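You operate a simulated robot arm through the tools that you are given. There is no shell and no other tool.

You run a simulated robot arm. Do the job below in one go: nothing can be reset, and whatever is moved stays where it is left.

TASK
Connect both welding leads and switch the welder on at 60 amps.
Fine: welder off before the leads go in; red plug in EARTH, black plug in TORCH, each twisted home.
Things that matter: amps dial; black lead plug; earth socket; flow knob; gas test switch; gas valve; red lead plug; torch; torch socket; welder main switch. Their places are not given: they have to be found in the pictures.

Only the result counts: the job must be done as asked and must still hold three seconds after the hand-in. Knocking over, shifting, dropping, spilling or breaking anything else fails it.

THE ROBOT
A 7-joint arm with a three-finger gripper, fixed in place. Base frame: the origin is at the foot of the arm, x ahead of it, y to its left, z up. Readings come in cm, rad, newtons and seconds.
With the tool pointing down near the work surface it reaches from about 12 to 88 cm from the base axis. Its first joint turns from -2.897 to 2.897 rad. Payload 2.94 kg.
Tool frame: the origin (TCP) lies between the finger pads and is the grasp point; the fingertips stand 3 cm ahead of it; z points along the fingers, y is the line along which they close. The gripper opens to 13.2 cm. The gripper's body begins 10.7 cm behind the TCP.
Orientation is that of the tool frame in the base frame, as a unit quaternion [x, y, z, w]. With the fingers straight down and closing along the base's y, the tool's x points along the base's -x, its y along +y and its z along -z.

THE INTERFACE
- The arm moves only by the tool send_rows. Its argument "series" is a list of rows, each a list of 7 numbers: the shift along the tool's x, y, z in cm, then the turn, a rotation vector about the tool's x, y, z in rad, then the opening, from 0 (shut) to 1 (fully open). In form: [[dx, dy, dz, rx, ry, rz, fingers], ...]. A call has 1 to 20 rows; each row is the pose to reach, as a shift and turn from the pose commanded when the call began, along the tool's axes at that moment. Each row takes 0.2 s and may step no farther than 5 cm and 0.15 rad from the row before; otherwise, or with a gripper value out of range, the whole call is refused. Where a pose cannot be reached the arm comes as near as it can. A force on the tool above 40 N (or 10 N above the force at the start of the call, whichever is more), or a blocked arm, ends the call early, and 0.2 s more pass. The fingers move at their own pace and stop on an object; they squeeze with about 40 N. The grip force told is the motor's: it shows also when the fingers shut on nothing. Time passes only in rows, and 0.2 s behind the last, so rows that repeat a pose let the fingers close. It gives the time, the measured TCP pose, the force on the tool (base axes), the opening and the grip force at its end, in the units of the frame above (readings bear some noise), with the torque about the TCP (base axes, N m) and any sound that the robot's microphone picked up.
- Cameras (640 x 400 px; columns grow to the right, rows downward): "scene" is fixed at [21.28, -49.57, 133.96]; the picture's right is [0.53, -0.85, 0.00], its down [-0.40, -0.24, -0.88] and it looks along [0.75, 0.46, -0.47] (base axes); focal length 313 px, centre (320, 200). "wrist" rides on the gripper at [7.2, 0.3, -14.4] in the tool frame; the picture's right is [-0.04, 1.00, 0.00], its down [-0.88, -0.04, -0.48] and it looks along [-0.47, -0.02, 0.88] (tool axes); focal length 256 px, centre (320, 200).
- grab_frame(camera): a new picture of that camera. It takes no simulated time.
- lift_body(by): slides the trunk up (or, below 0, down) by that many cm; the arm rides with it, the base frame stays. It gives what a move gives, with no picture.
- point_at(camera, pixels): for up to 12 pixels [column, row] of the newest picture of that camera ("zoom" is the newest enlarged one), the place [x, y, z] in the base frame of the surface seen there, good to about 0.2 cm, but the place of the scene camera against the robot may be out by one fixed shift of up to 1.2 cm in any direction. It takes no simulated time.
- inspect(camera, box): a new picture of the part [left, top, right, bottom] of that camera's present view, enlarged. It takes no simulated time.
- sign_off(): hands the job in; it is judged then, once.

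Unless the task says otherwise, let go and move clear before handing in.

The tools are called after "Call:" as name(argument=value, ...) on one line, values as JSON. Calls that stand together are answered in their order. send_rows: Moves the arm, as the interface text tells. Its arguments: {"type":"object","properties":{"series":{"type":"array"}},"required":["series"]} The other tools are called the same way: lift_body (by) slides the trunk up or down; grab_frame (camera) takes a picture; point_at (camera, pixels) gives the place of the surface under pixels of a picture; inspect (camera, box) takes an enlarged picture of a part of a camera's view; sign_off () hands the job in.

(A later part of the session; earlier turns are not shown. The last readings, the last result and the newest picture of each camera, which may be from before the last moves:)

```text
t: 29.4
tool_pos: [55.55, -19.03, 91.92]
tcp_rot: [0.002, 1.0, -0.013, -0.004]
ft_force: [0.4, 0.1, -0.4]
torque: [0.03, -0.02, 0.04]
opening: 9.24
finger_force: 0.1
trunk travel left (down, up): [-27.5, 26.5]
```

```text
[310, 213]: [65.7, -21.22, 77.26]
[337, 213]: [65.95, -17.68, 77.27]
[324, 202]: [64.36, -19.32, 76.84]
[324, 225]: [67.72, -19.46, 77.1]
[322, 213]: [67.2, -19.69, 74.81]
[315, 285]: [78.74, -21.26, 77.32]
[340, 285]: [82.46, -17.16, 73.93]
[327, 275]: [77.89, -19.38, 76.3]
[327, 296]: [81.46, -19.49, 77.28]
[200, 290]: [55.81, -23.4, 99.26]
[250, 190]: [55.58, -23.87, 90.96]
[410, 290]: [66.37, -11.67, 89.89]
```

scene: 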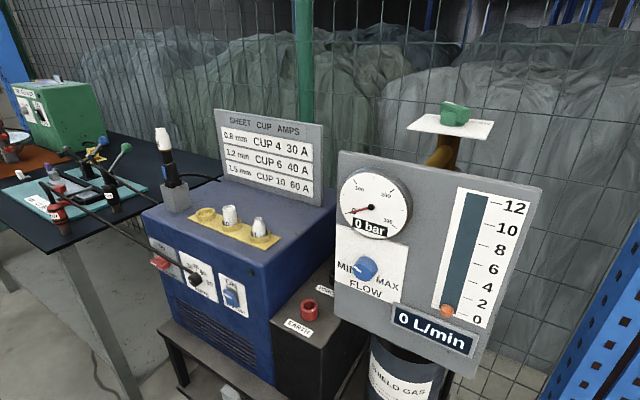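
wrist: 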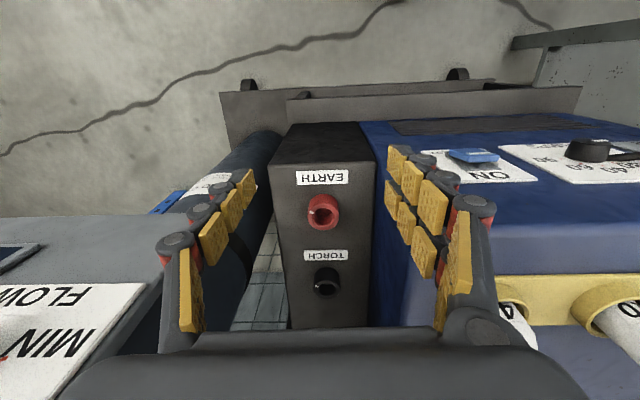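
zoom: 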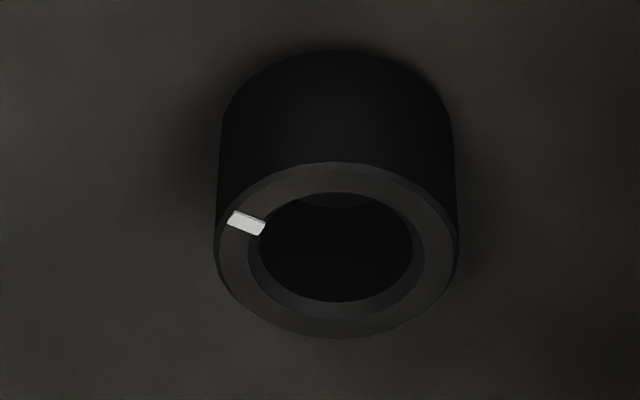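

EARTH refines to ≈(66.4,−19.4), TORCH ≈(80.0,−19.4), and both slot marks lie at about −117° azimuth. Next I'll check the plugs for matching marks from the +y side, so I'm heading back above the table.

Call:
send_rows(series=[[1, 0, -4.5, 0, 0, 0, 0.7], [2, 0, -9, 0, 0, 0, 0.7], [3, 0, -13.5, 0, 0, 0, 0.7], [5, 1, -18, 0, 0, 0, 0.7], [8, 4, -20, 0, 0, 0, 0.7], [11, 7.5, -20, 0, 0, 0, 0.7], [14, 11, -20, 0, 0, 0, 0.7], [15.5, 15, -20, 0, 0, 0, 0.7], [15.5, 19.9, -20, 0, 0, 0, 0.7], [15.5, 24.8, -20, 0, 0, 0, 0.7], [15.5, 29.7, -20, 0, 0, 0, 0.7], [15.5, 34.6, -20, 0, 0, 0, 0.7], [15.5, 39.5, -20, 0, 0, 0, 0.7], [15.5, 44.4, -20, 0, 0, 0, 0.7], [15.5, 49.3, -20, 0, 0, 0, 0.7], [15.5, 54.2, -20, 0, 0, 0, 0.7], [15.5, 59, -20, 0, 0, 0, 0.7]])

Call:
point_at(camera="scene", pixels=[[120, 147], [98, 140], [88, 150], [68, 155], [50, 165], [20, 175], [40, 185], [70, 175], [60, 110]])

```text
refused: row 4 steps farther than a row can; nothing moved
```

```text
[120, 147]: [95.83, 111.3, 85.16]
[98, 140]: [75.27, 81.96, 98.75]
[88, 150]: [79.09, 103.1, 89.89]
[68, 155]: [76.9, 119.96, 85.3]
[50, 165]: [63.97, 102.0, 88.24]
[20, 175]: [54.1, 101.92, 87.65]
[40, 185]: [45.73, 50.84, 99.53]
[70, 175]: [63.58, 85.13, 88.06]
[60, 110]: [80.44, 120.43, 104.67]
```

Row 4's combined step was just over 5 cm, so I'll resend with smaller diagonals.

Call:
send_rows(series=[[1, 0, -4.5, 0, 0, 0, 0.7], [2, 0, -9, 0, 0, 0, 0.7], [3, 0, -13.5, 0, 0, 0, 0.7], [4.5, 1, -17.5, 0, 0, 0, 0.7], [7.5, 4, -20, 0, 0, 0, 0.7], [10.5, 7.5, -20, 0, 0, 0, 0.7], [13.5, 11, -20, 0, 0, 0, 0.7], [15.5, 15, -20, 0, 0, 0, 0.7], [15.5, 19.9, -20, 0, 0, 0, 0.7], [15.5, 24.8, -20, 0, 0, 0, 0.7], [15.5, 29.7, -20, 0, 0, 0, 0.7], [15.5, 34.6, -20, 0, 0, 0, 0.7], [15.5, 39.5, -20, 0, 0, 0, 0.7], [15.5, 44.4, -20, 0, 0, 0, 0.7], [15.5, 49.3, -20, 0, 0, 0, 0.7], [15.5, 54.2, -20, 0, 0, 0, 0.7], [15.5, 59, -20, 0, 0, 0, 0.7]])

Call:
grab_frame(camera="wrist")

```text
t: 33.0
tool_pos: [40.4, 40.57, 110.22]
tcp_rot: [0.001, 1.0, -0.014, -0.006]
ft_force: [0.7, 1.0, -0.1]
torque: [-0.04, -0.01, -0.02]
opening: 9.28
finger_force: 0.0
trunk travel left (down, up): [-27.5, 26.5]
```

```text
taken
```

wrist: 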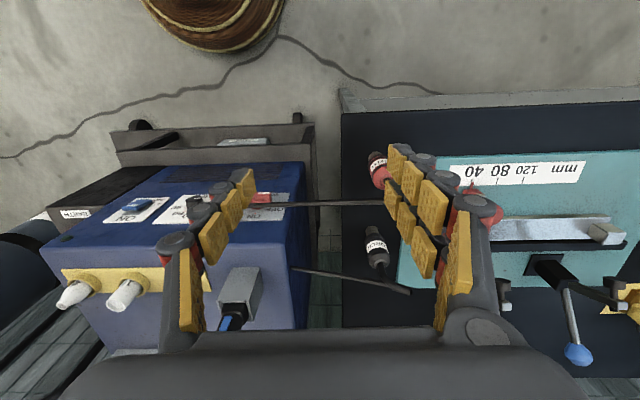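

Now rotating the hand 90° so the camera sits on the +y side and looks back at the plugs.

Call:
send_rows(series=[[-1, 2, 0, 0, 0, 0.14, 0.7], [-2, 4, 0, 0, 0, 0.28, 0.7], [-3, 6, 0, 0, 0, 0.42, 0.7], [-4, 8, 0, 0, 0, 0.56, 0.7], [-5, 10, 0, 0, 0, 0.7, 0.7], [-6, 12, 0, 0, 0, 0.84, 0.7], [-7, 14, 0, 0, 0, 0.98, 0.7], [-8, 15.5, 0, 0, 0, 1.12, 0.7], [-9, 16.5, 0, 0, 0, 1.26, 0.7], [-9.6, 17.4, 0, 0, 0, 1.4, 0.7], [-9.6, 17.4, 0, 0, 0, 1.545, 0.7], [-9.6, 17.4, 0, 0, 0, 1.545, 0.7]])

Call:
grab_frame(camera="wrist")

```text
t: 35.6
tool_pos: [49.99, 57.84, 109.87]
tcp_rot: [0.7, 0.714, -0.013, 0.006]
ft_force: [1.1, -0.1, -0.5]
torque: [0.0, 0.03, 0.0]
opening: 9.23
finger_force: 0.0
trunk travel left (down, up): [-27.5, 26.5]
```

```text
taken
```

wrist: 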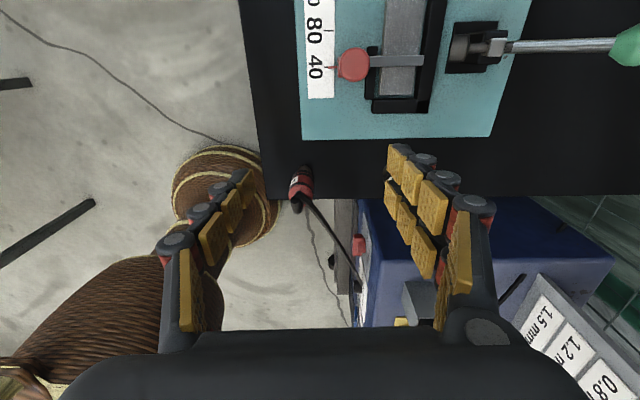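

Call:
inspect(camera="wrist", box=[270, 150, 350, 215])

Call:
inspect(camera="wrist", box=[400, 130, 520, 230])

```text
6.15 times, centred on (310, 182) of wrist
```

zoom: 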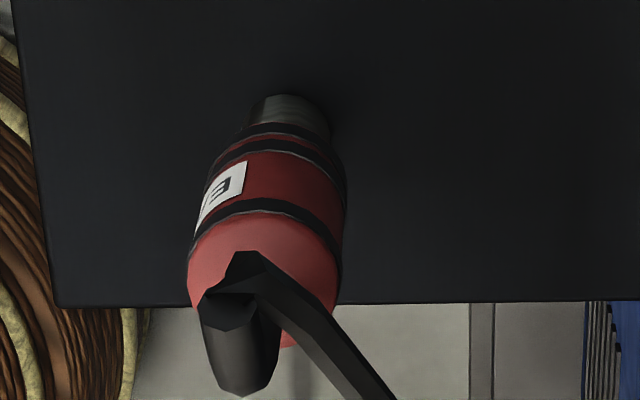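

```text
4.00 times, centred on (460, 180) of wrist
```

zoom: 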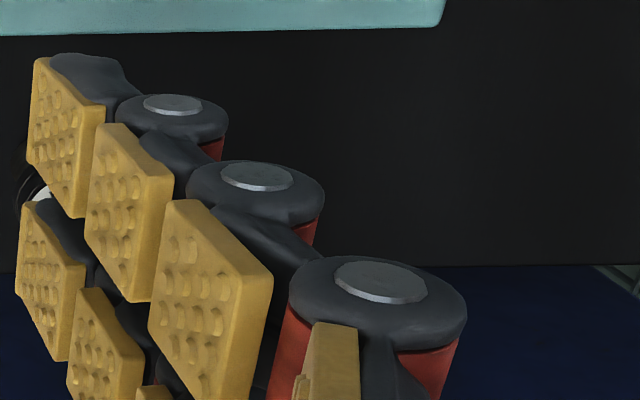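

No mark is visible on the red plug's +y side either. I'll measure the plug's axis from this side so the grasp is centred.

Call:
point_at(camera="wrist", pixels=[[305, 168], [304, 176], [302, 181], [302, 187], [298, 187], [308, 187], [301, 199], [313, 178], [295, 178]])

```text
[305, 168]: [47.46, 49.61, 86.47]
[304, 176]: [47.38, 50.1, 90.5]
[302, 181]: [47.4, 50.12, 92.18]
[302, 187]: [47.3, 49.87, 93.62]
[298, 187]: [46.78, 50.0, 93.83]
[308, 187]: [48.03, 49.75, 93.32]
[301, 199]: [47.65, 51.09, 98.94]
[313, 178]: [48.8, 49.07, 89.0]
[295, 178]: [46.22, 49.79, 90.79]
```

The plug axis is at ≈(47.1, 48.4) with radius ≈1.75 cm. I'll move directly over it at TCP z=104, correcting the small hand tilt, and check.

Call:
send_rows(series=[[-3, -1, 2, -0.003, 0.009, 0.007, 0.5], [-6.2, -2, 4, -0.007, 0.018, 0.014, 0.46], [-9.22, -3.03, 6.15, -0.01, 0.027, 0.02, 0.46], [-9.22, -3.03, 6.15, -0.01, 0.027, 0.02, 0.46]])

Call:
grab_frame(camera="wrist")

Call:
inspect(camera="scene", box=[0, 120, 130, 250])

```text
t: 36.6
tool_pos: [47.13, 48.03, 103.88]
tcp_rot: [0.706, 0.708, 0.001, -0.001]
ft_force: [0.6, -0.1, -0.4]
torque: [0.02, 0.07, 0.0]
opening: 6.08
finger_force: 0.1
trunk travel left (down, up): [-27.5, 26.5]
```

```text
taken
```

wrist: 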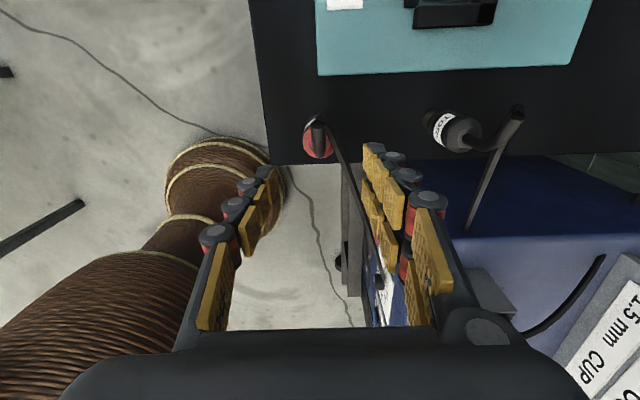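

```text
3.08 times, centred on (65, 185) of scene
```

zoom: 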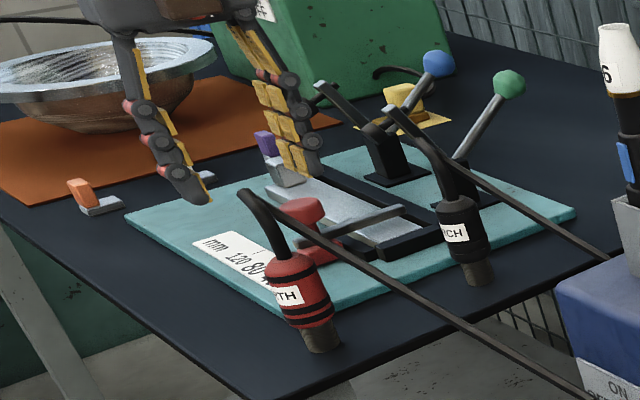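

The red plug appears at (318,138), which is exactly where a point straight under the TCP should project. I'll descend to z≈92 and look before closing.

Call:
send_rows(series=[[0.35, 0, 0, 0, 0, 0, 0.46], [0.35, 0, 4, 0, 0, 0, 0.46], [0.35, 0, 8, 0, 0, 0, 0.46], [0.35, 0, 10, 0, 0, 0, 0.46], [0.35, 0, 11.9, 0, 0, 0, 0.46]])

Call:
grab_frame(camera="wrist")

Call:
inspect(camera="scene", box=[10, 140, 120, 250])

```text
t: 37.8
tool_pos: [47.4, 48.73, 92.22]
tcp_rot: [0.707, 0.708, 0.001, -0.001]
ft_force: [0.5, 0.6, 0.5]
torque: [-0.02, 0.02, 0.01]
opening: 6.08
finger_force: 0.0
trunk travel left (down, up): [-27.5, 26.5]
```

```text
taken
```

wrist: 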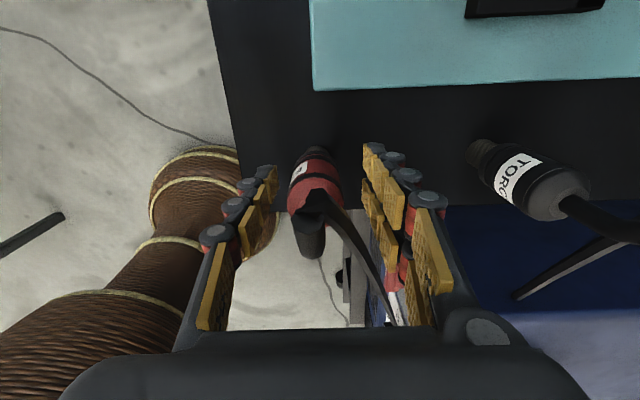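

```text
3.64 times, centred on (65, 195) of scene
```

zoom: 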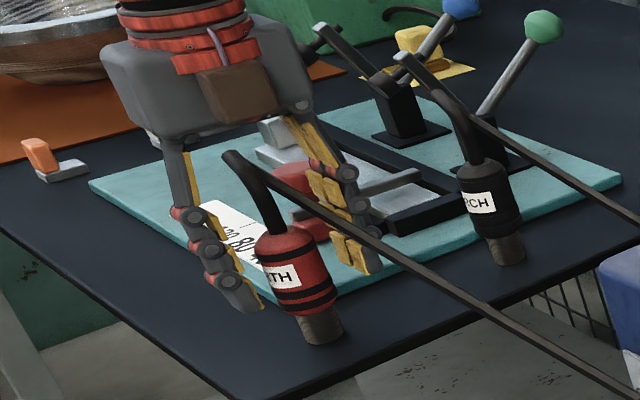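

Call:
inspect(camera="wrist", box=[250, 130, 410, 270])

Call:
point_at(camera="wrist", pixels=[[315, 158], [315, 172], [318, 195], [300, 185], [340, 190], [295, 200], [305, 215], [310, 245], [262, 175], [375, 155], [330, 170], [372, 185]])

Call:
point_at(camera="scene", pixels=[[60, 205], [65, 230], [50, 175], [80, 222], [68, 222], [110, 205], [112, 215], [100, 170]])

```text
2.86 times, centred on (330, 200) of wrist
```

zoom: 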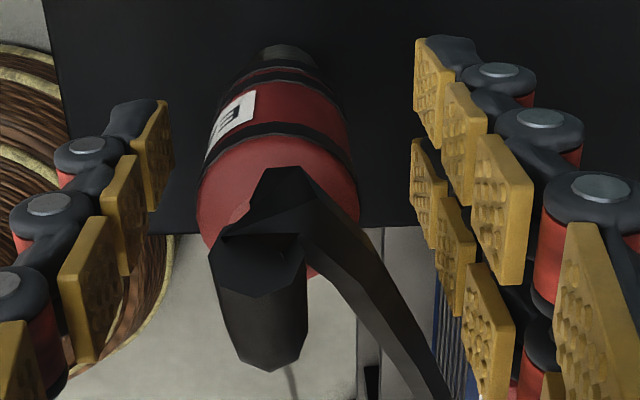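

```text
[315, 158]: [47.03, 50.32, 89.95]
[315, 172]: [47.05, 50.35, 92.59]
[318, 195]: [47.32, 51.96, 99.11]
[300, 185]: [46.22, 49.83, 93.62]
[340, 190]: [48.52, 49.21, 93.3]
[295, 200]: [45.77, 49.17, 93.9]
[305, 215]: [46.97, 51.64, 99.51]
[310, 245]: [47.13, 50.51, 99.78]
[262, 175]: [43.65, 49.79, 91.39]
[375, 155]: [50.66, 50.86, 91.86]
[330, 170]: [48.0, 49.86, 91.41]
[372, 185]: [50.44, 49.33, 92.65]
```

```text
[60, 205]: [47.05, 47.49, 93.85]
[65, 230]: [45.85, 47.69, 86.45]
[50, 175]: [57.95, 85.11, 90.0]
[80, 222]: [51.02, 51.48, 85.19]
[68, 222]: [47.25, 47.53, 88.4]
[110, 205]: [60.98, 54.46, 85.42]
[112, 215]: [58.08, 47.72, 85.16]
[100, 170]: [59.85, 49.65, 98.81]
```

The plug's axis is ≈(47.1, 48.5), 0.3 cm off the TCP in x. I'll correct that and close gently.

Call:
send_rows(series=[[-0.2, -0.3, 0.2, 0, 0, 0, 0.46], [-0.2, -0.3, 0.2, 0, 0, 0, 0.4], [-0.2, -0.3, 0.2, 0, 0, 0, 0.32], [-0.2, -0.3, 0.2, 0, 0, 0, 0.2], [-0.2, -0.3, 0.2, 0, 0, 0, 0], [-0.2, -0.3, 0.2, 0, 0, 0, 0], [-0.2, -0.3, 0.2, 0, 0, 0, 0]])

Call:
grab_frame(camera="wrist")

Call:
inspect(camera="scene", box=[10, 140, 120, 250])

```text
t: 39.4
tool_pos: [46.91, 48.53, 91.89]
tcp_rot: [0.706, 0.708, 0.001, -0.001]
ft_force: [1.4, -0.3, 1.2]
torque: [0.0, -0.03, 0.03]
opening: 3.18
finger_force: 39.6
trunk travel left (down, up): [-27.5, 26.5]
```

```text
taken
```

wrist: 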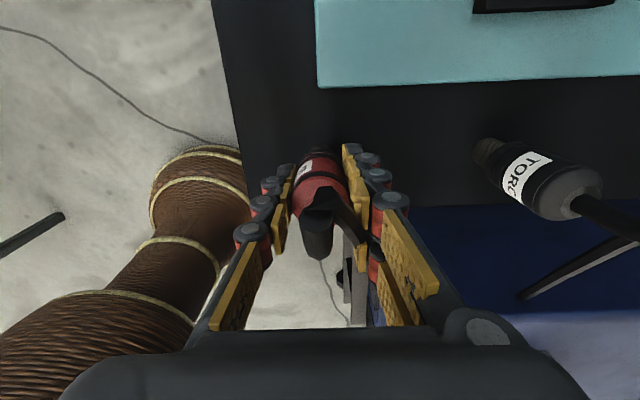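

```text
3.64 times, centred on (65, 195) of scene
```

zoom: 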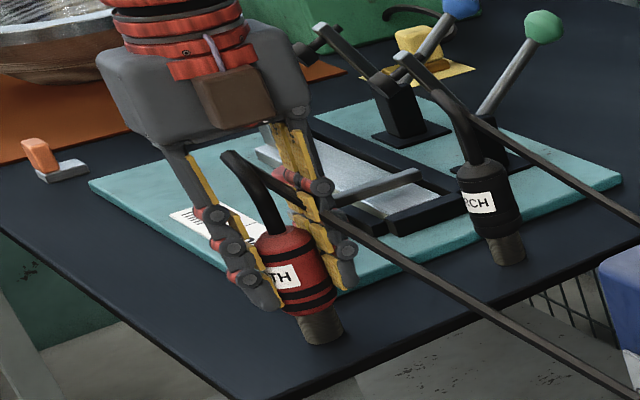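

Gripped at 3.18 cm. I'll lift it straight up 12 cm and look at the tip with the scene camera.

Call:
send_rows(series=[[0, 0, -1, 0, 0, 0, 0], [0, 0, -4, 0, 0, 0, 0], [0, 0, -8, 0, 0, 0, 0], [0, 0, -12, 0, 0, 0, 0], [0, 0, -12, 0, 0, 0, 0]])

Call:
inspect(camera="scene", box=[10, 110, 120, 220])

Call:
grab_frame(camera="scene")

```text
t: 40.6
tool_pos: [46.91, 48.36, 103.98]
tcp_rot: [0.706, 0.708, 0.0, 0.001]
ft_force: [0.3, -0.3, -1.8]
torque: [-0.03, 0.01, 0.03]
opening: 3.17
finger_force: 39.8
trunk travel left (down, up): [-27.5, 26.5]
```

```text
3.64 times, centred on (65, 165) of scene
```

zoom: 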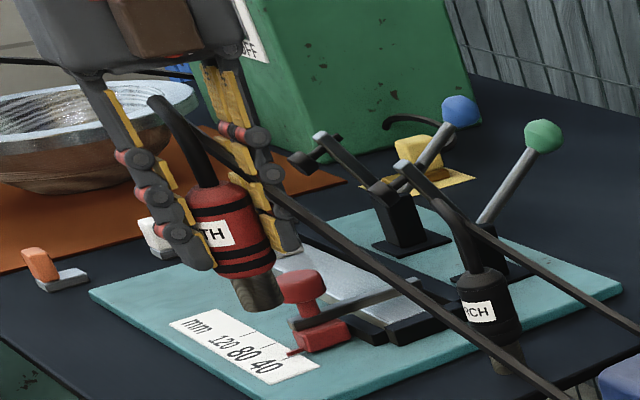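

```text
taken
```

scene: 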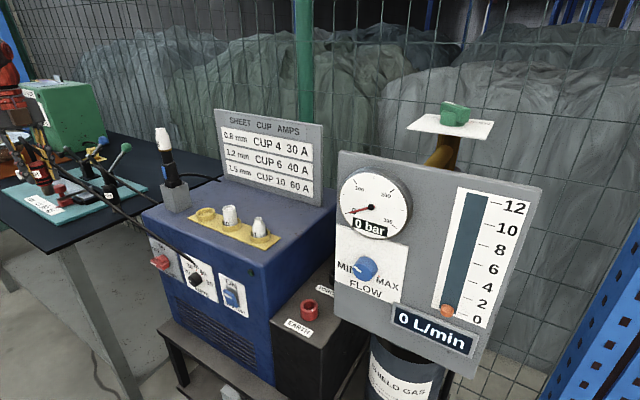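

The plug lifted cleanly. I'll carry it in front of the welder toward the scene camera for a close look at all sides of the tip.

Call:
send_rows(series=[[-4.8, 0, 0, 0, 0, 0, 0], [-9.6, 0, 0, 0, 0, 0, 0], [-14.4, 0, 0, 0, 0, 0, 0], [-19.2, 0, 0, 0, 0, 0, 0], [-24, -0.5, 0, 0, 0, 0, 0], [-28.8, -1, 0, 0, 0, 0, 0], [-33.6, -1.5, 0, 0, 0, 0, 0], [-38.4, -2, 0, 0, 0, 0, 0], [-43.2, -2, 0, 0, 0, 0, 0], [-48, -2, 0, 0, 0, 0, 0], [-52.8, -2, 0, 0, 0, 0, 0], [-57.6, -2, 0, 0, 0, 0, 0], [-62.4, -2, 0, 0, 0, 0, 0], [-66, -2, 0, 0, 0, 0, 0], [-66, -2, 0, 0, 0, 0, 0]])

Call:
grab_frame(camera="scene")

Call:
grab_frame(camera="wrist")

```text
t: 43.8
tool_pos: [44.93, -17.21, 103.86]
tcp_rot: [0.707, 0.708, 0.001, 0.0]
ft_force: [0.3, -0.8, -1.4]
torque: [0.01, -0.01, 0.01]
opening: 3.16
finger_force: 39.8
trunk travel left (down, up): [-27.5, 26.5]
```

```text
taken
```

scene: 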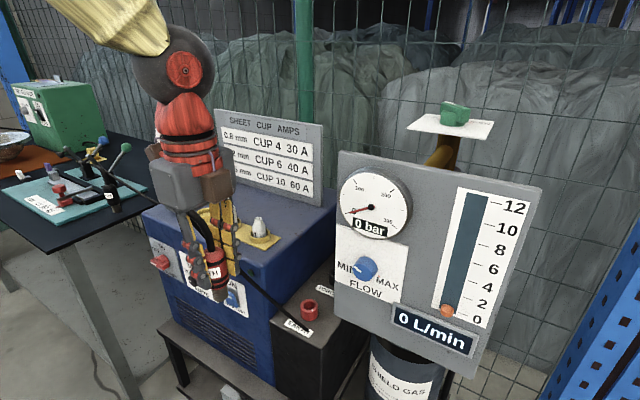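

```text
taken
```

wrist: 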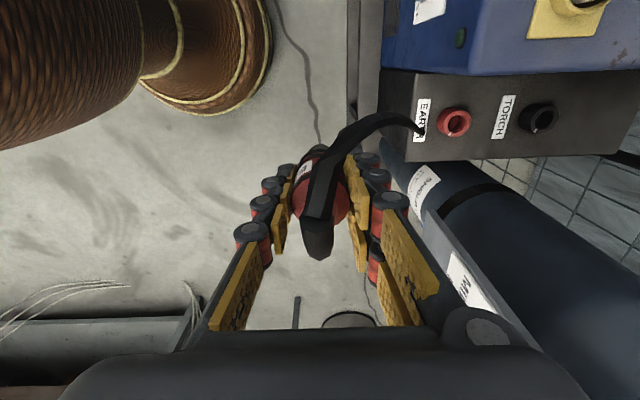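

Call:
inspect(camera="scene", box=[150, 220, 330, 340])

Call:
inspect(camera="scene", box=[180, 225, 260, 315])

Call:
inspect(camera="wrist", box=[260, 80, 580, 270])

```text
3.33 times, centred on (240, 280) of scene
```

zoom: 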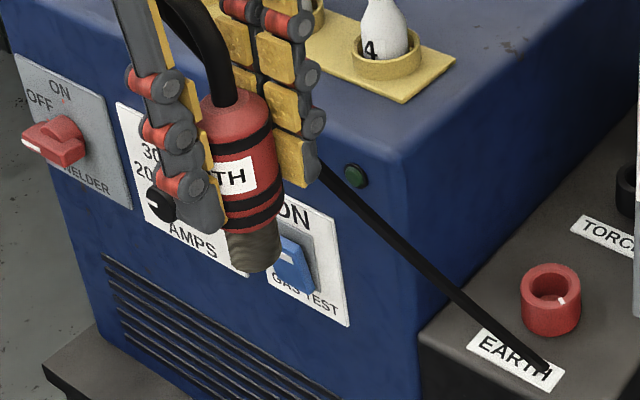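

```text
4.44 times, centred on (220, 270) of scene
```

zoom: 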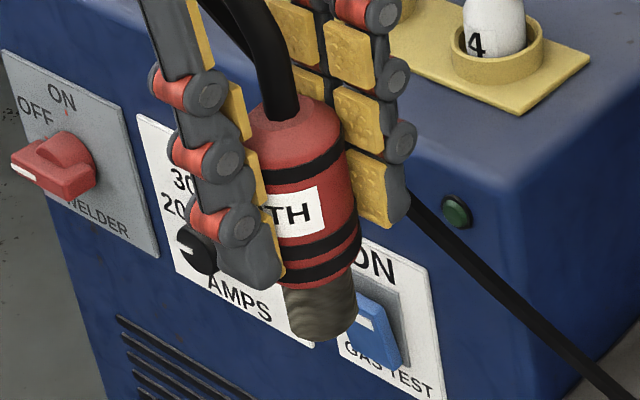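

```text
2.00 times, centred on (420, 175) of wrist
```

zoom: 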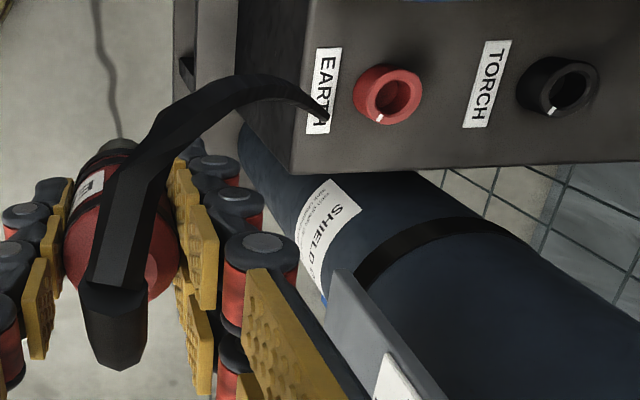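

The cable looks cosmetic (it passes through the EARTH label). The remaining unseen side of the plug is +x, so I'll rotate it 90° clockwise in front of the scene camera.

Call:
send_rows(series=[[0, 0, 0, 0, 0, 0.14, 0], [0, 0, 0, 0, 0, 0.28, 0], [0, 0, 0, 0, 0, 0.42, 0], [0, 0, 0, 0, 0, 0.56, 0], [0, 0, 0, 0, 0, 0.7, 0], [0, 0, 0, 0, 0, 0.84, 0], [0, 0, 0, 0, 0, 0.98, 0], [0, 0, 0, 0, 0, 1.12, 0], [0, 0, 0, 0, 0, 1.26, 0], [0, 0, 0, 0, 0, 1.4, 0], [0, 0, 0, 0, 0, 1.54, 0], [0, 0, 0, 0, 0, 1.57, 0]])

Call:
inspect(camera="scene", box=[180, 225, 260, 315])

Call:
grab_frame(camera="wrist")

```text
t: 46.4
tool_pos: [44.98, -17.36, 103.72]
tcp_rot: [1.0, -0.001, 0.0, -0.001]
ft_force: [0.4, -0.3, -1.9]
torque: [0.0, 0.04, -0.02]
opening: 3.18
finger_force: 40.3
trunk travel left (down, up): [-27.5, 26.5]
```

```text
4.44 times, centred on (220, 270) of scene
```

zoom: 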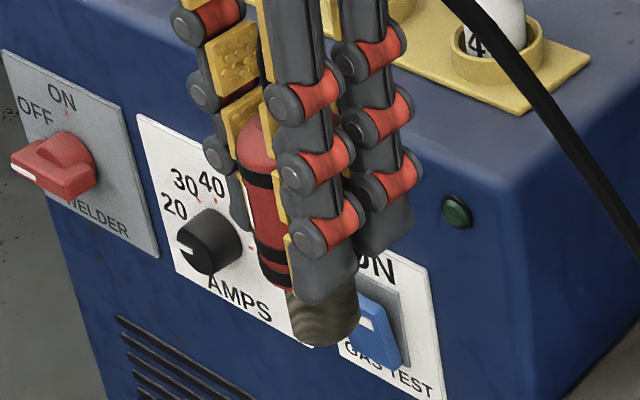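

```text
taken
```

wrist: 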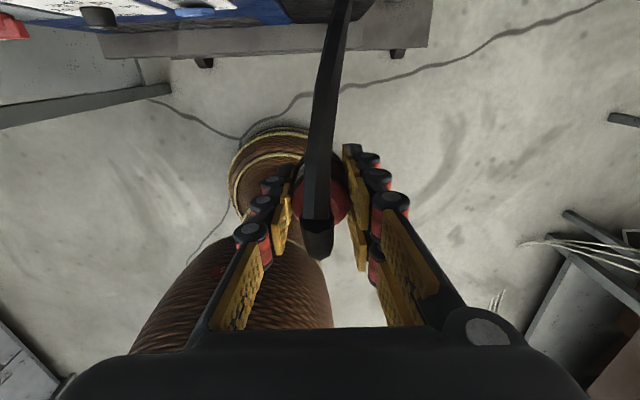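

No key mark shows on any side of the plug, so the curved boot is its only orientation cue. I'll move over the EARTH socket, turn the boot to the socket's mark (−117°), and check alignment from above.

Call:
send_rows(series=[[4.3, 0.4, 0, 0, 0, 0, 0], [8.6, 0.8, 0, 0, 0, 0, 0], [12.9, 1.2, 0, 0, 0, 0, 0], [17.2, 1.6, 0, 0, 0, 0, 0], [21.4, 2.05, 0, 0, 0, 0, 0], [21.4, 2.05, 1, 0, 0, 0.14, 0], [21.4, 2.05, 2, 0, 0, 0.28, 0], [21.4, 2.05, 3, 0, 0, 0.42, 0], [21.4, 2.05, 4, 0, 0, 0.56, 0], [21.4, 2.05, 5, 0, 0, 0.7, 0], [21.4, 2.05, 6, 0, 0, 0.84, 0], [21.4, 2.05, 7, 0, 0, 0.98, 0], [21.4, 2.05, 8, 0, 0, 1.12, 0], [21.4, 2.05, 9, 0, 0, 1.26, 0], [21.4, 2.05, 10, 0, 0, 1.4, 0], [21.4, 2.05, 10, 0, 0, 1.54, 0], [21.4, 2.05, 10, 0, 0, 1.68, 0], [21.4, 2.05, 10, 0, 0, 1.82, 0], [21.4, 2.05, 10, 0, 0, 1.96, 0], [21.4, 2.05, 10, 0, 0, 2.04, 0]])

Call:
grab_frame(camera="wrist")

Call:
grab_frame(camera="scene")

```text
t: 48.5
tool_pos: [63.36, -23.58, 98.73]
tcp_rot: [0.979, -0.197, 0.019, -0.049]
ft_force: [19.8, 32.4, -2.4]
torque: [-5.22, 3.1, 0.45]
opening: 3.18
finger_force: 40.5
out of reach, approached as far as the arm can: row 7, 8, 9, 10
trunk travel left (down, up): [-27.5, 26.5]
stopped in row 10: the force on the tool passed its limit at 63 N (the readings are from after the stop); the commanded pose is now the measured one
```

```text
taken
```

wrist: 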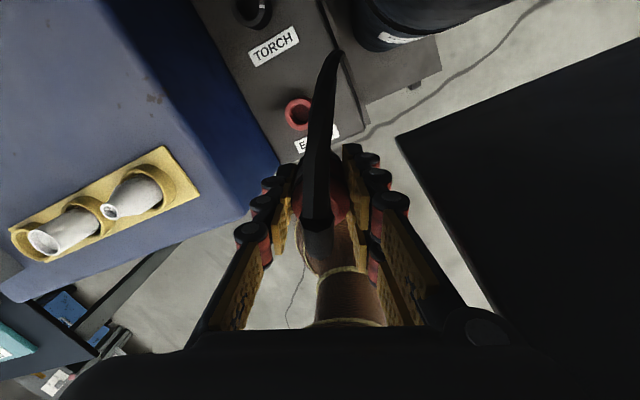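

```text
taken
```

scene: 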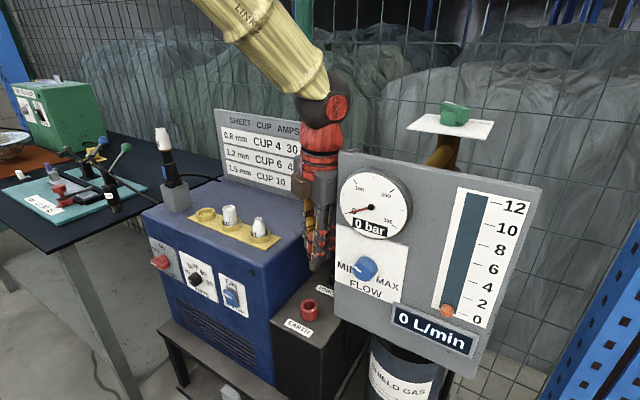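

The rotation ran into a wrist limit near −22°, which swung the hand to (63.4,−23.6) and into something near the gas panel (32 N in +y). I'll move off toward +y and −x, and rotate back the other way: −117° can be reached counter-clockwise as 243°.

Call:
send_rows(series=[[-0.3, -2, -0.5, 0, 0, 0, 0], [-0.6, -4.1, -1.5, 0, 0, 0, 0], [-0.6, -4.1, -2.5, -0.05, -0.009, -0.1, 0], [-0.6, -4.1, -3.5, -0.1, -0.018, -0.2, 0]])

Call:
inspect(camera="scene", box=[250, 130, 550, 390])

Call:
grab_frame(camera="wrist")

```text
t: 49.5
tool_pos: [64.05, -20.35, 102.94]
tcp_rot: [0.995, -0.1, 0.005, -0.002]
ft_force: [0.4, 0.3, -0.8]
torque: [-0.06, 0.02, 0.01]
opening: 3.16
finger_force: 40.1
out of reach, approached as far as the arm can: row 1, 2, 3
trunk travel left (down, up): [-27.5, 26.5]
```

```text
1.54 times, centred on (400, 260) of scene
```

zoom: 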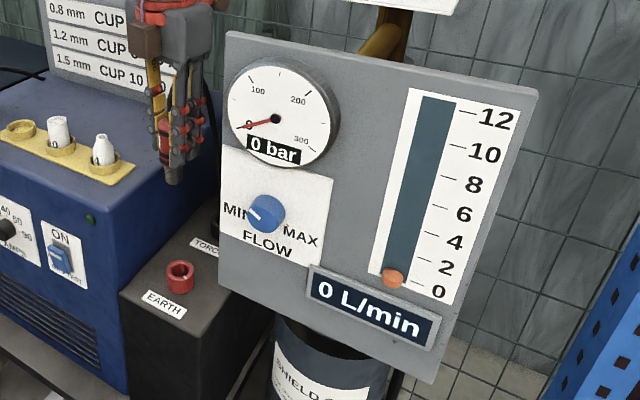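

```text
taken
```

wrist: 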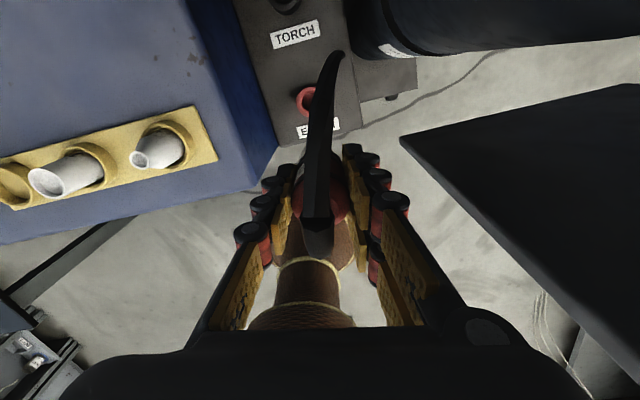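

The hand is free again (force ~0) and the panel's corner still reads near (340,152), so it hasn't moved. I'll rotate counter-clockwise in place at safe height.

Call:
send_rows(series=[[0.5, -0.5, -0.5, 0, 0, -0.145, 0], [0.5, -1, -1, 0, 0, -0.29, 0], [0.5, -1, -1, 0, 0, -0.435, 0], [0.5, -1, -1, 0, 0, -0.58, 0], [0.5, -1, -1, 0, 0, -0.725, 0], [0.5, -1, -1, 0, 0, -0.87, 0], [0.5, -1, -1, 0, 0, -1.015, 0], [0.5, -1, -1, 0, 0, -1.16, 0], [0.5, -1, -1, 0, 0, -1.305, 0], [0.5, -1, -1, 0, 0, -1.45, 0], [0.5, -1, -1, 0, 0, -1.595, 0], [0.5, -1, -1, 0, 0, -1.74, 0], [0.5, -1, -1, 0, 0, -1.885, 0], [0.5, -1, -1, 0, 0, -2.03, 0], [0.5, -1, -1, 0, 0, -2.175, 0], [0.5, -1, -1, 0, 0, -2.32, 0], [0.5, -1, -1, 0, 0, -2.465, 0], [0.5, -1, -1, 0, 0, -2.61, 0], [0.5, -1, -1, 0, 0, -2.755, 0], [0.5, -1, -1, 0, 0, -2.9, 0]])

Call:
grab_frame(camera="wrist")

```text
t: 53.7
tool_pos: [64.6, -19.59, 103.65]
tcp_rot: [0.219, 0.976, 0.001, 0.006]
ft_force: [-0.9, 0.2, -1.2]
torque: [-0.01, 0.0, -0.01]
opening: 3.16
finger_force: 40.2
trunk travel left (down, up): [-27.5, 26.5]
```

```text
taken
```

wrist: 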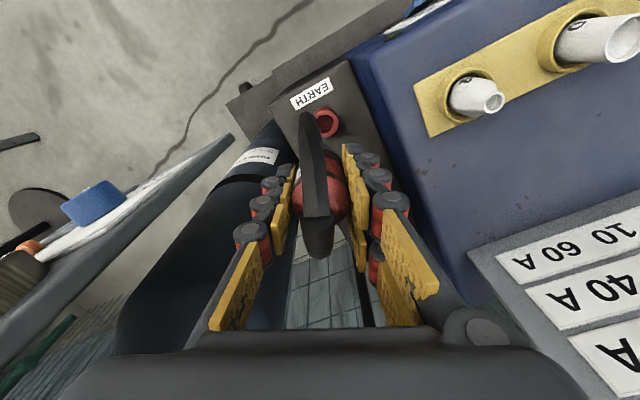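

Call:
point_at(camera="wrist", pixels=[[230, 200], [180, 300], [270, 150], [280, 250], [130, 340], [225, 145], [327, 122], [200, 320]])

Call:
send_rows(series=[[-0.8, 0.45, 0, 0, 0, 0, 0], [-1.56, 0.91, 0, 0, 0, 0, 0], [-1.56, 0.91, 0, 0, 0, -0.14, 0], [-1.56, 0.91, 0, 0, 0, -0.28, 0], [-1.56, 0.91, 0, 0, 0, -0.42, 0], [-1.56, 0.91, 0, 0, 0, -0.56, 0], [-1.56, 0.91, 0, 0, 0, -0.7, 0], [-1.56, 0.91, 0, 0, 0, -0.84, 0], [-1.56, 0.91, 0, 0, 0, -0.98, 0], [-1.56, 0.91, 0, 0, 0, -1.12, 0], [-1.56, 0.91, 0, 0, 0, -1.26, 0], [-1.56, 0.91, 0, 0, 0, -1.4, 0], [-1.56, 0.91, 0, 0, 0, -1.54, 0], [-1.56, 0.91, 0, 0, 0, -1.54, 0]])

Call:
grab_frame(camera="wrist")

```text
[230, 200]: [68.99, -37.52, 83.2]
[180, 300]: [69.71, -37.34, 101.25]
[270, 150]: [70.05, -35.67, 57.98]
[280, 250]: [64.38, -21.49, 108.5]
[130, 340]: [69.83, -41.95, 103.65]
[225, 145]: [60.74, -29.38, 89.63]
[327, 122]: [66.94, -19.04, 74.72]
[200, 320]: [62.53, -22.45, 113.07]
```

```text
t: 56.7
tool_pos: [66.34, -19.37, 103.82]
tcp_rot: [-0.522, 0.853, -0.003, 0.005]
ft_force: [-0.3, -0.5, -1.6]
torque: [-0.02, 0.0, -0.02]
opening: 3.15
finger_force: 39.8
trunk travel left (down, up): [-27.5, 26.5]
```

```text
taken
```

wrist: 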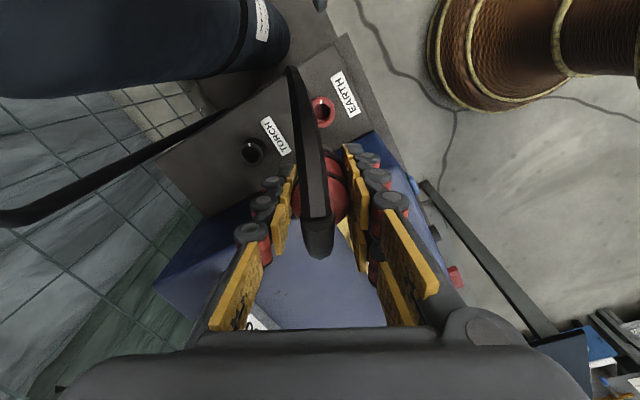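

Now at (66.34,−19.37) with the boot at 243° (= −117°). I'll descend to just above the rim (tip ≈79.5) and check alignment.

Call:
send_rows(series=[[0, 0, 4, 0, 0, 0, 0], [0, 0, 8, 0, 0, 0, 0], [0, 0, 12, 0, 0, 0, 0], [0, 0, 16, 0, 0, 0, 0], [0, 0, 17.5, 0, 0, 0, 0], [0, 0, 17.5, 0, 0, 0, 0]])

Call:
inspect(camera="scene", box=[260, 240, 350, 340])

Call:
grab_frame(camera="wrist")

Call:
inspect(camera="wrist", box=[250, 60, 410, 200])

```text
t: 58.1
tool_pos: [66.74, -19.43, 86.26]
tcp_rot: [-0.521, 0.854, -0.004, 0.005]
ft_force: [-0.2, -0.7, -2.0]
torque: [-0.03, -0.03, 0.0]
opening: 3.16
finger_force: 40.4
trunk travel left (down, up): [-27.5, 26.5]
```

```text
4.00 times, centred on (305, 290) of scene
```

zoom: 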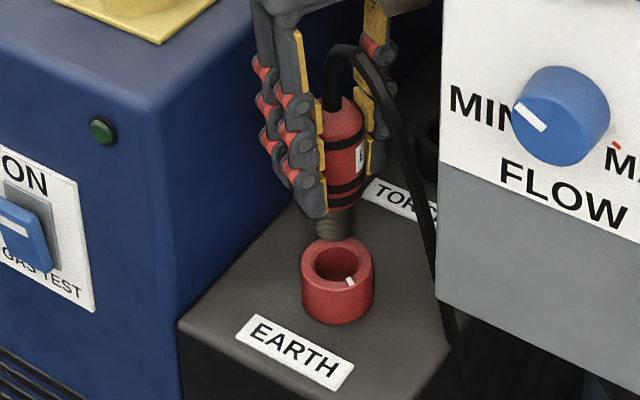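

```text
taken
```

wrist: 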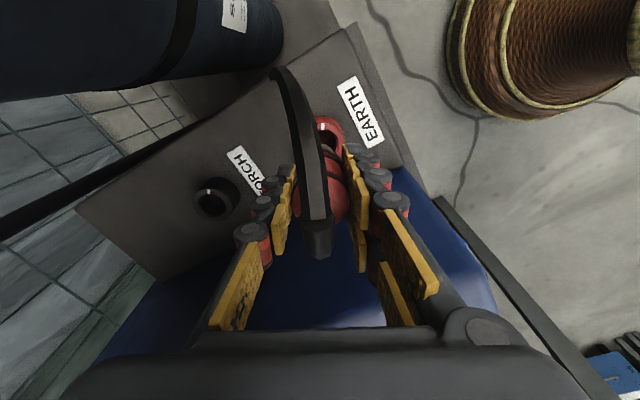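

```text
2.86 times, centred on (330, 130) of wrist
```

zoom: 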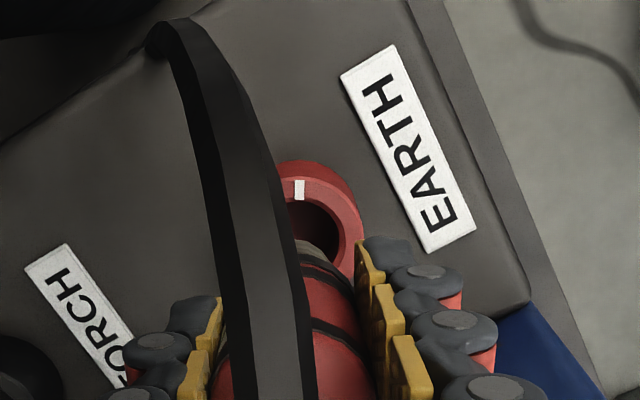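

Call:
inspect(camera="wrist", box=[300, 95, 364, 155])

Call:
point_at(camera="wrist", pixels=[[324, 122], [335, 125], [342, 133], [345, 145], [339, 140], [333, 131], [323, 127], [325, 152], [328, 146], [322, 150]])

```text
6.67 times, centred on (332, 125) of wrist
```

zoom: 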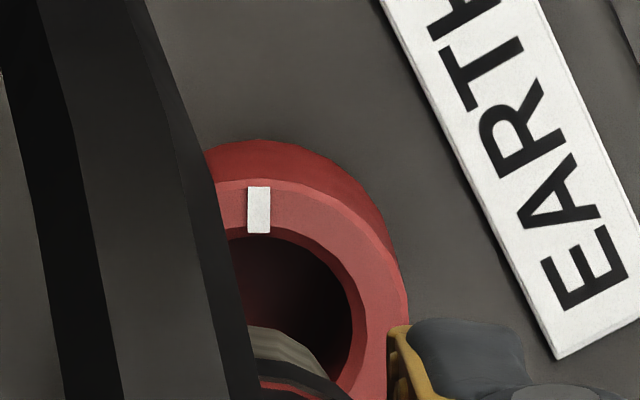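

```text
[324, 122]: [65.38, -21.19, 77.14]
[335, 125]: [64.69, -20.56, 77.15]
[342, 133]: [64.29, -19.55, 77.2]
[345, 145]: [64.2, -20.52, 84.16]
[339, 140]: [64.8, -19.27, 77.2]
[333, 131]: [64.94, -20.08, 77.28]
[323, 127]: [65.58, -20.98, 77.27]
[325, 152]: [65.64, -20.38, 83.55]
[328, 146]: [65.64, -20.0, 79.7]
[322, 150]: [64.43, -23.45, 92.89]
```

The rim points fit a centre of (66.34,−19.49), and the slot mark lines up with the boot direction. I'll shift the hand 0.38 cm and lower slowly.

Call:
send_rows(series=[[0.22, 0.31, 0, 0, 0, 0, 0], [0.22, 0.31, 1, 0, 0, 0, 0], [0.22, 0.31, 2, 0, 0, 0, 0], [0.22, 0.31, 2.6, 0, 0, 0, 0], [0.22, 0.31, 3.2, 0, 0, 0, 0]])

Call:
inspect(camera="scene", box=[260, 240, 350, 340])

Call:
inspect(camera="wrist", box=[270, 95, 370, 195])

```text
t: 59.3
tool_pos: [66.36, -19.59, 83.13]
tcp_rot: [-0.52, 0.854, -0.003, 0.005]
ft_force: [0.4, 0.4, -1.1]
torque: [0.02, 0.0, 0.02]
opening: 3.19
finger_force: 40.0
trunk travel left (down, up): [-27.5, 26.5]
```

```text
4.00 times, centred on (305, 290) of scene
```

zoom: 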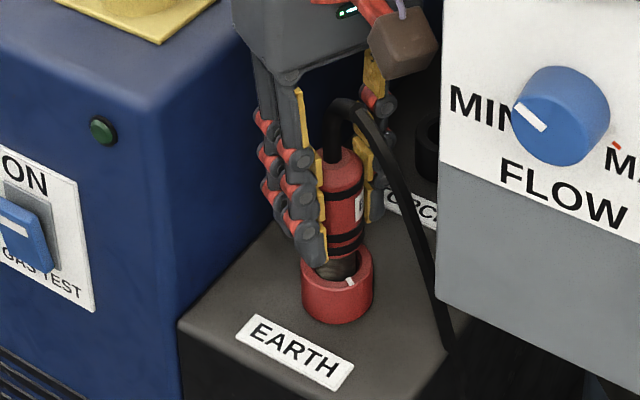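

```text
4.00 times, centred on (320, 145) of wrist
```

zoom: 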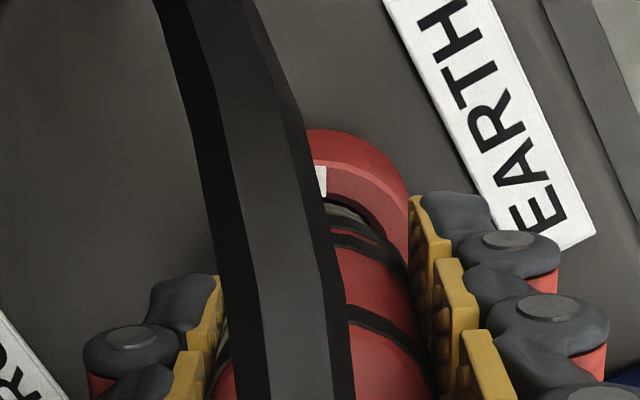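

The tip is entering the bore with no contact force at z=83.1. I'll keep lowering in small steps.

Call:
send_rows(series=[[0, 0, 0.4, 0, 0, 0, 0], [0, 0, 0.8, 0, 0, 0, 0], [0, 0, 1.2, 0, 0, 0, 0], [0, 0, 1.6, 0, 0, 0, 0], [0, 0, 2.0, 0, 0, 0, 0], [0, 0, 2.3, 0, 0, 0, 0]])

Call:
inspect(camera="scene", box=[260, 240, 350, 340])

```text
t: 60.6
tool_pos: [66.55, -19.61, 81.77]
tcp_rot: [-0.521, 0.854, -0.006, 0.008]
ft_force: [-11.5, 4.3, 21.7]
torque: [0.31, 0.88, 0.04]
opening: 3.18
finger_force: 40.0
trunk travel left (down, up): [-27.5, 26.5]
stopped in row 6: the force on the tool passed its limit at 44 N (the readings are from after the stop); the commanded pose is now the measured one
```

```text
4.00 times, centred on (305, 290) of scene
```

zoom: 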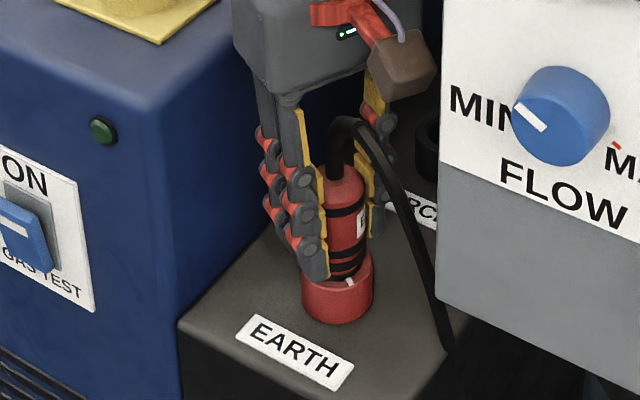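

At z=81.8 the plug body meets the rim (44 N), which matches full insertion depth. I'll ease the sideways load and twist clockwise about 45°, watching torque and sound.

Call:
send_rows(series=[[0.07, 0.13, -0.05, 0, 0, 0, 0], [0.07, 0.13, -0.05, 0, 0, 0.1, 0], [0.07, 0.13, -0.05, 0, 0, 0.2, 0], [0.07, 0.13, -0.05, 0, 0, 0.3, 0], [0.07, 0.13, -0.05, 0, 0, 0.4, 0], [0.07, 0.13, -0.05, 0, 0, 0.5, 0], [0.07, 0.13, -0.05, 0, 0, 0.6, 0], [0.07, 0.13, -0.05, 0, 0, 0.7, 0], [0.07, 0.13, -0.05, 0, 0, 0.8, 0]])

Call:
inspect(camera="scene", box=[260, 240, 350, 340])

Call:
grab_frame(camera="wrist")

```text
t: 62.6
tool_pos: [66.51, -19.53, 81.69]
tcp_rot: [-0.146, 0.989, -0.003, 0.011]
ft_force: [-3.3, 11.3, 26.0]
torque: [0.41, 0.25, 0.0]
opening: 3.17
finger_force: 40.2
trunk travel left (down, up): [-27.5, 26.5]
```

```text
4.00 times, centred on (305, 290) of scene
```

zoom: 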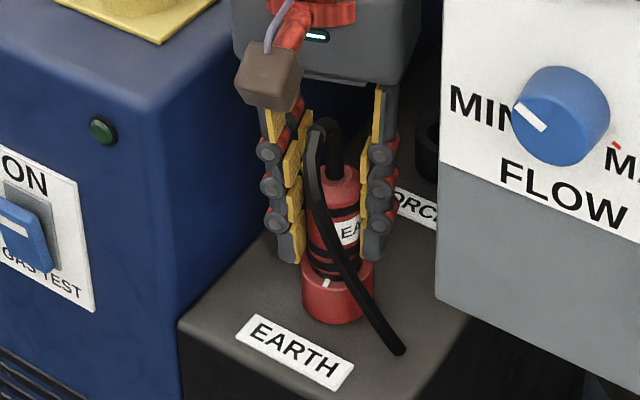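

```text
taken
```

wrist: 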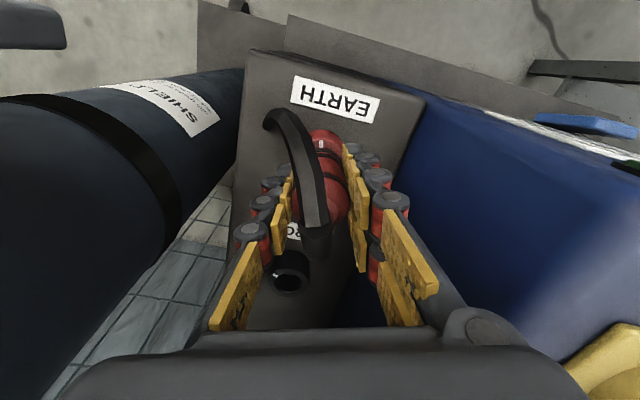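

The socket's white mark turned together with the plug (now straight under the boot), so the plug is keyed into the socket collar. I'll keep twisting clockwise until it stops.

Call:
send_rows(series=[[0, 0, 0, 0, 0, 0.1, 0], [0, 0, 0, 0, 0, 0.2, 0], [0, 0, 0, 0, 0, 0.3, 0], [0, 0, 0, 0, 0, 0.4, 0], [0, 0, 0, 0, 0, 0.5, 0], [0, 0, 0, 0, 0, 0.6, 0], [0, 0, 0, 0, 0, 0.7, 0], [0, 0, 0, 0, 0, 0.8, 0]])

Call:
inspect(camera="scene", box=[260, 240, 350, 340])

Call:
grab_frame(camera="wrist")

```text
t: 64.4
tool_pos: [66.43, -19.52, 81.58]
tcp_rot: [0.25, 0.968, 0.002, 0.009]
ft_force: [-2.4, 7.6, 8.1]
torque: [0.12, 0.04, 1.02]
opening: 3.18
finger_force: 39.9
trunk travel left (down, up): [-27.5, 26.5]
```

```text
4.00 times, centred on (305, 290) of scene
```

zoom: 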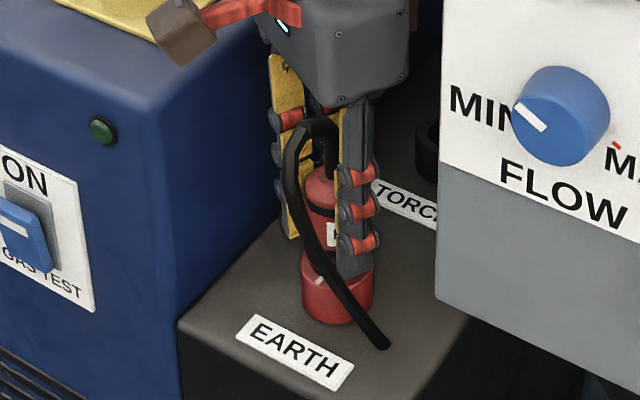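

```text
taken
```

wrist: 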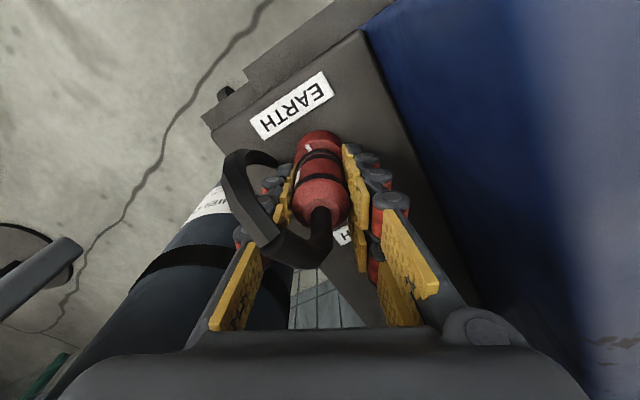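

Torque rose to 1.0 N·m and the hand slipped around the plug, so it seems to be at its stop. I'll zoom to measure the mark's angle.

Call:
inspect(camera="wrist", box=[270, 110, 370, 200])

Call:
point_at(camera="zoom", pixels=[[200, 170], [150, 150], [250, 130]])

Call:
point_at(camera="wrist", pixels=[[310, 147], [309, 145], [311, 149]])

```text
4.44 times, centred on (320, 155) of wrist
```

zoom: 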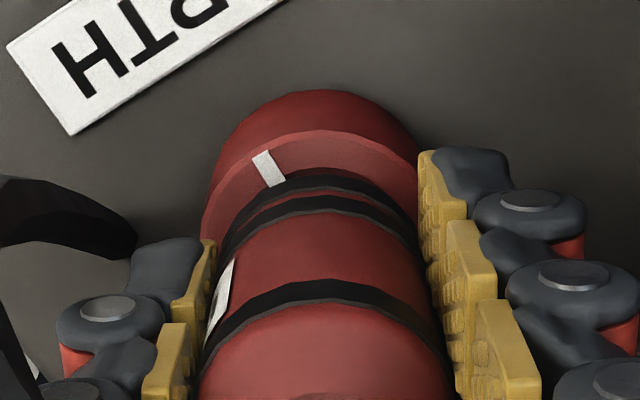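

```text
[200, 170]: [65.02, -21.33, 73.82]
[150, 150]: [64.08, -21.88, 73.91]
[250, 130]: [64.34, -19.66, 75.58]
```

```text
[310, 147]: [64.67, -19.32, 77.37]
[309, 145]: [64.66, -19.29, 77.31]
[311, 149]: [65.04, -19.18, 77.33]
```

Call:
send_rows(series=[[0, 0, 0, 0, 0, 0.1, 0], [0, 0, 0, 0, 0, 0.2, 0], [0, 0, 0, 0, 0, 0.3, 0], [0, 0, 0, 0, 0, 0.3, 0]])

Call:
inspect(camera="wrist", box=[270, 110, 370, 200])

Call:
inspect(camera="scene", box=[260, 240, 350, 340])

```text
t: 65.4
tool_pos: [66.3, -19.52, 81.38]
tcp_rot: [0.392, 0.92, 0.001, 0.008]
ft_force: [-4.3, 13.9, 1.2]
torque: [0.16, 0.12, 1.2]
opening: 3.2
finger_force: 40.0
trunk travel left (down, up): [-27.5, 26.5]
```

```text
4.44 times, centred on (320, 155) of wrist
```

zoom: 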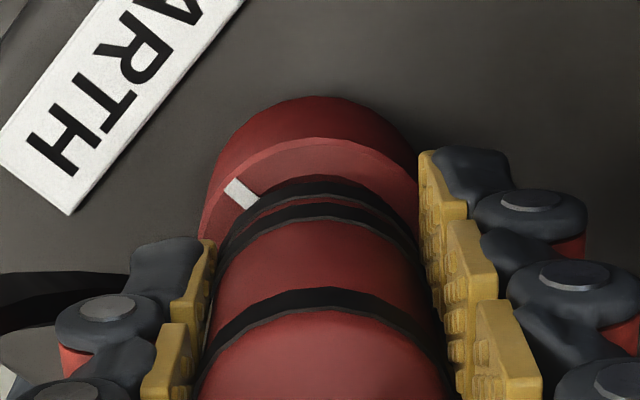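

```text
4.00 times, centred on (305, 290) of scene
```

zoom: 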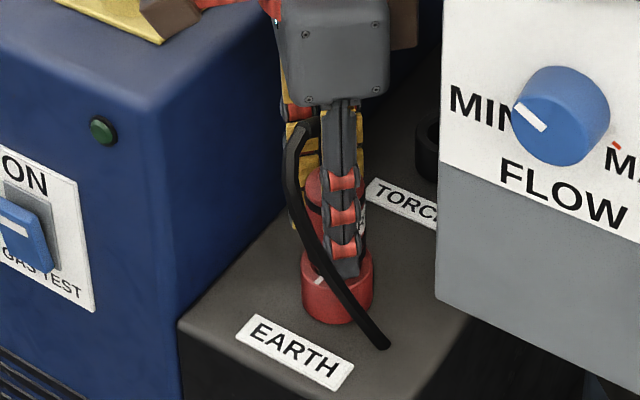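

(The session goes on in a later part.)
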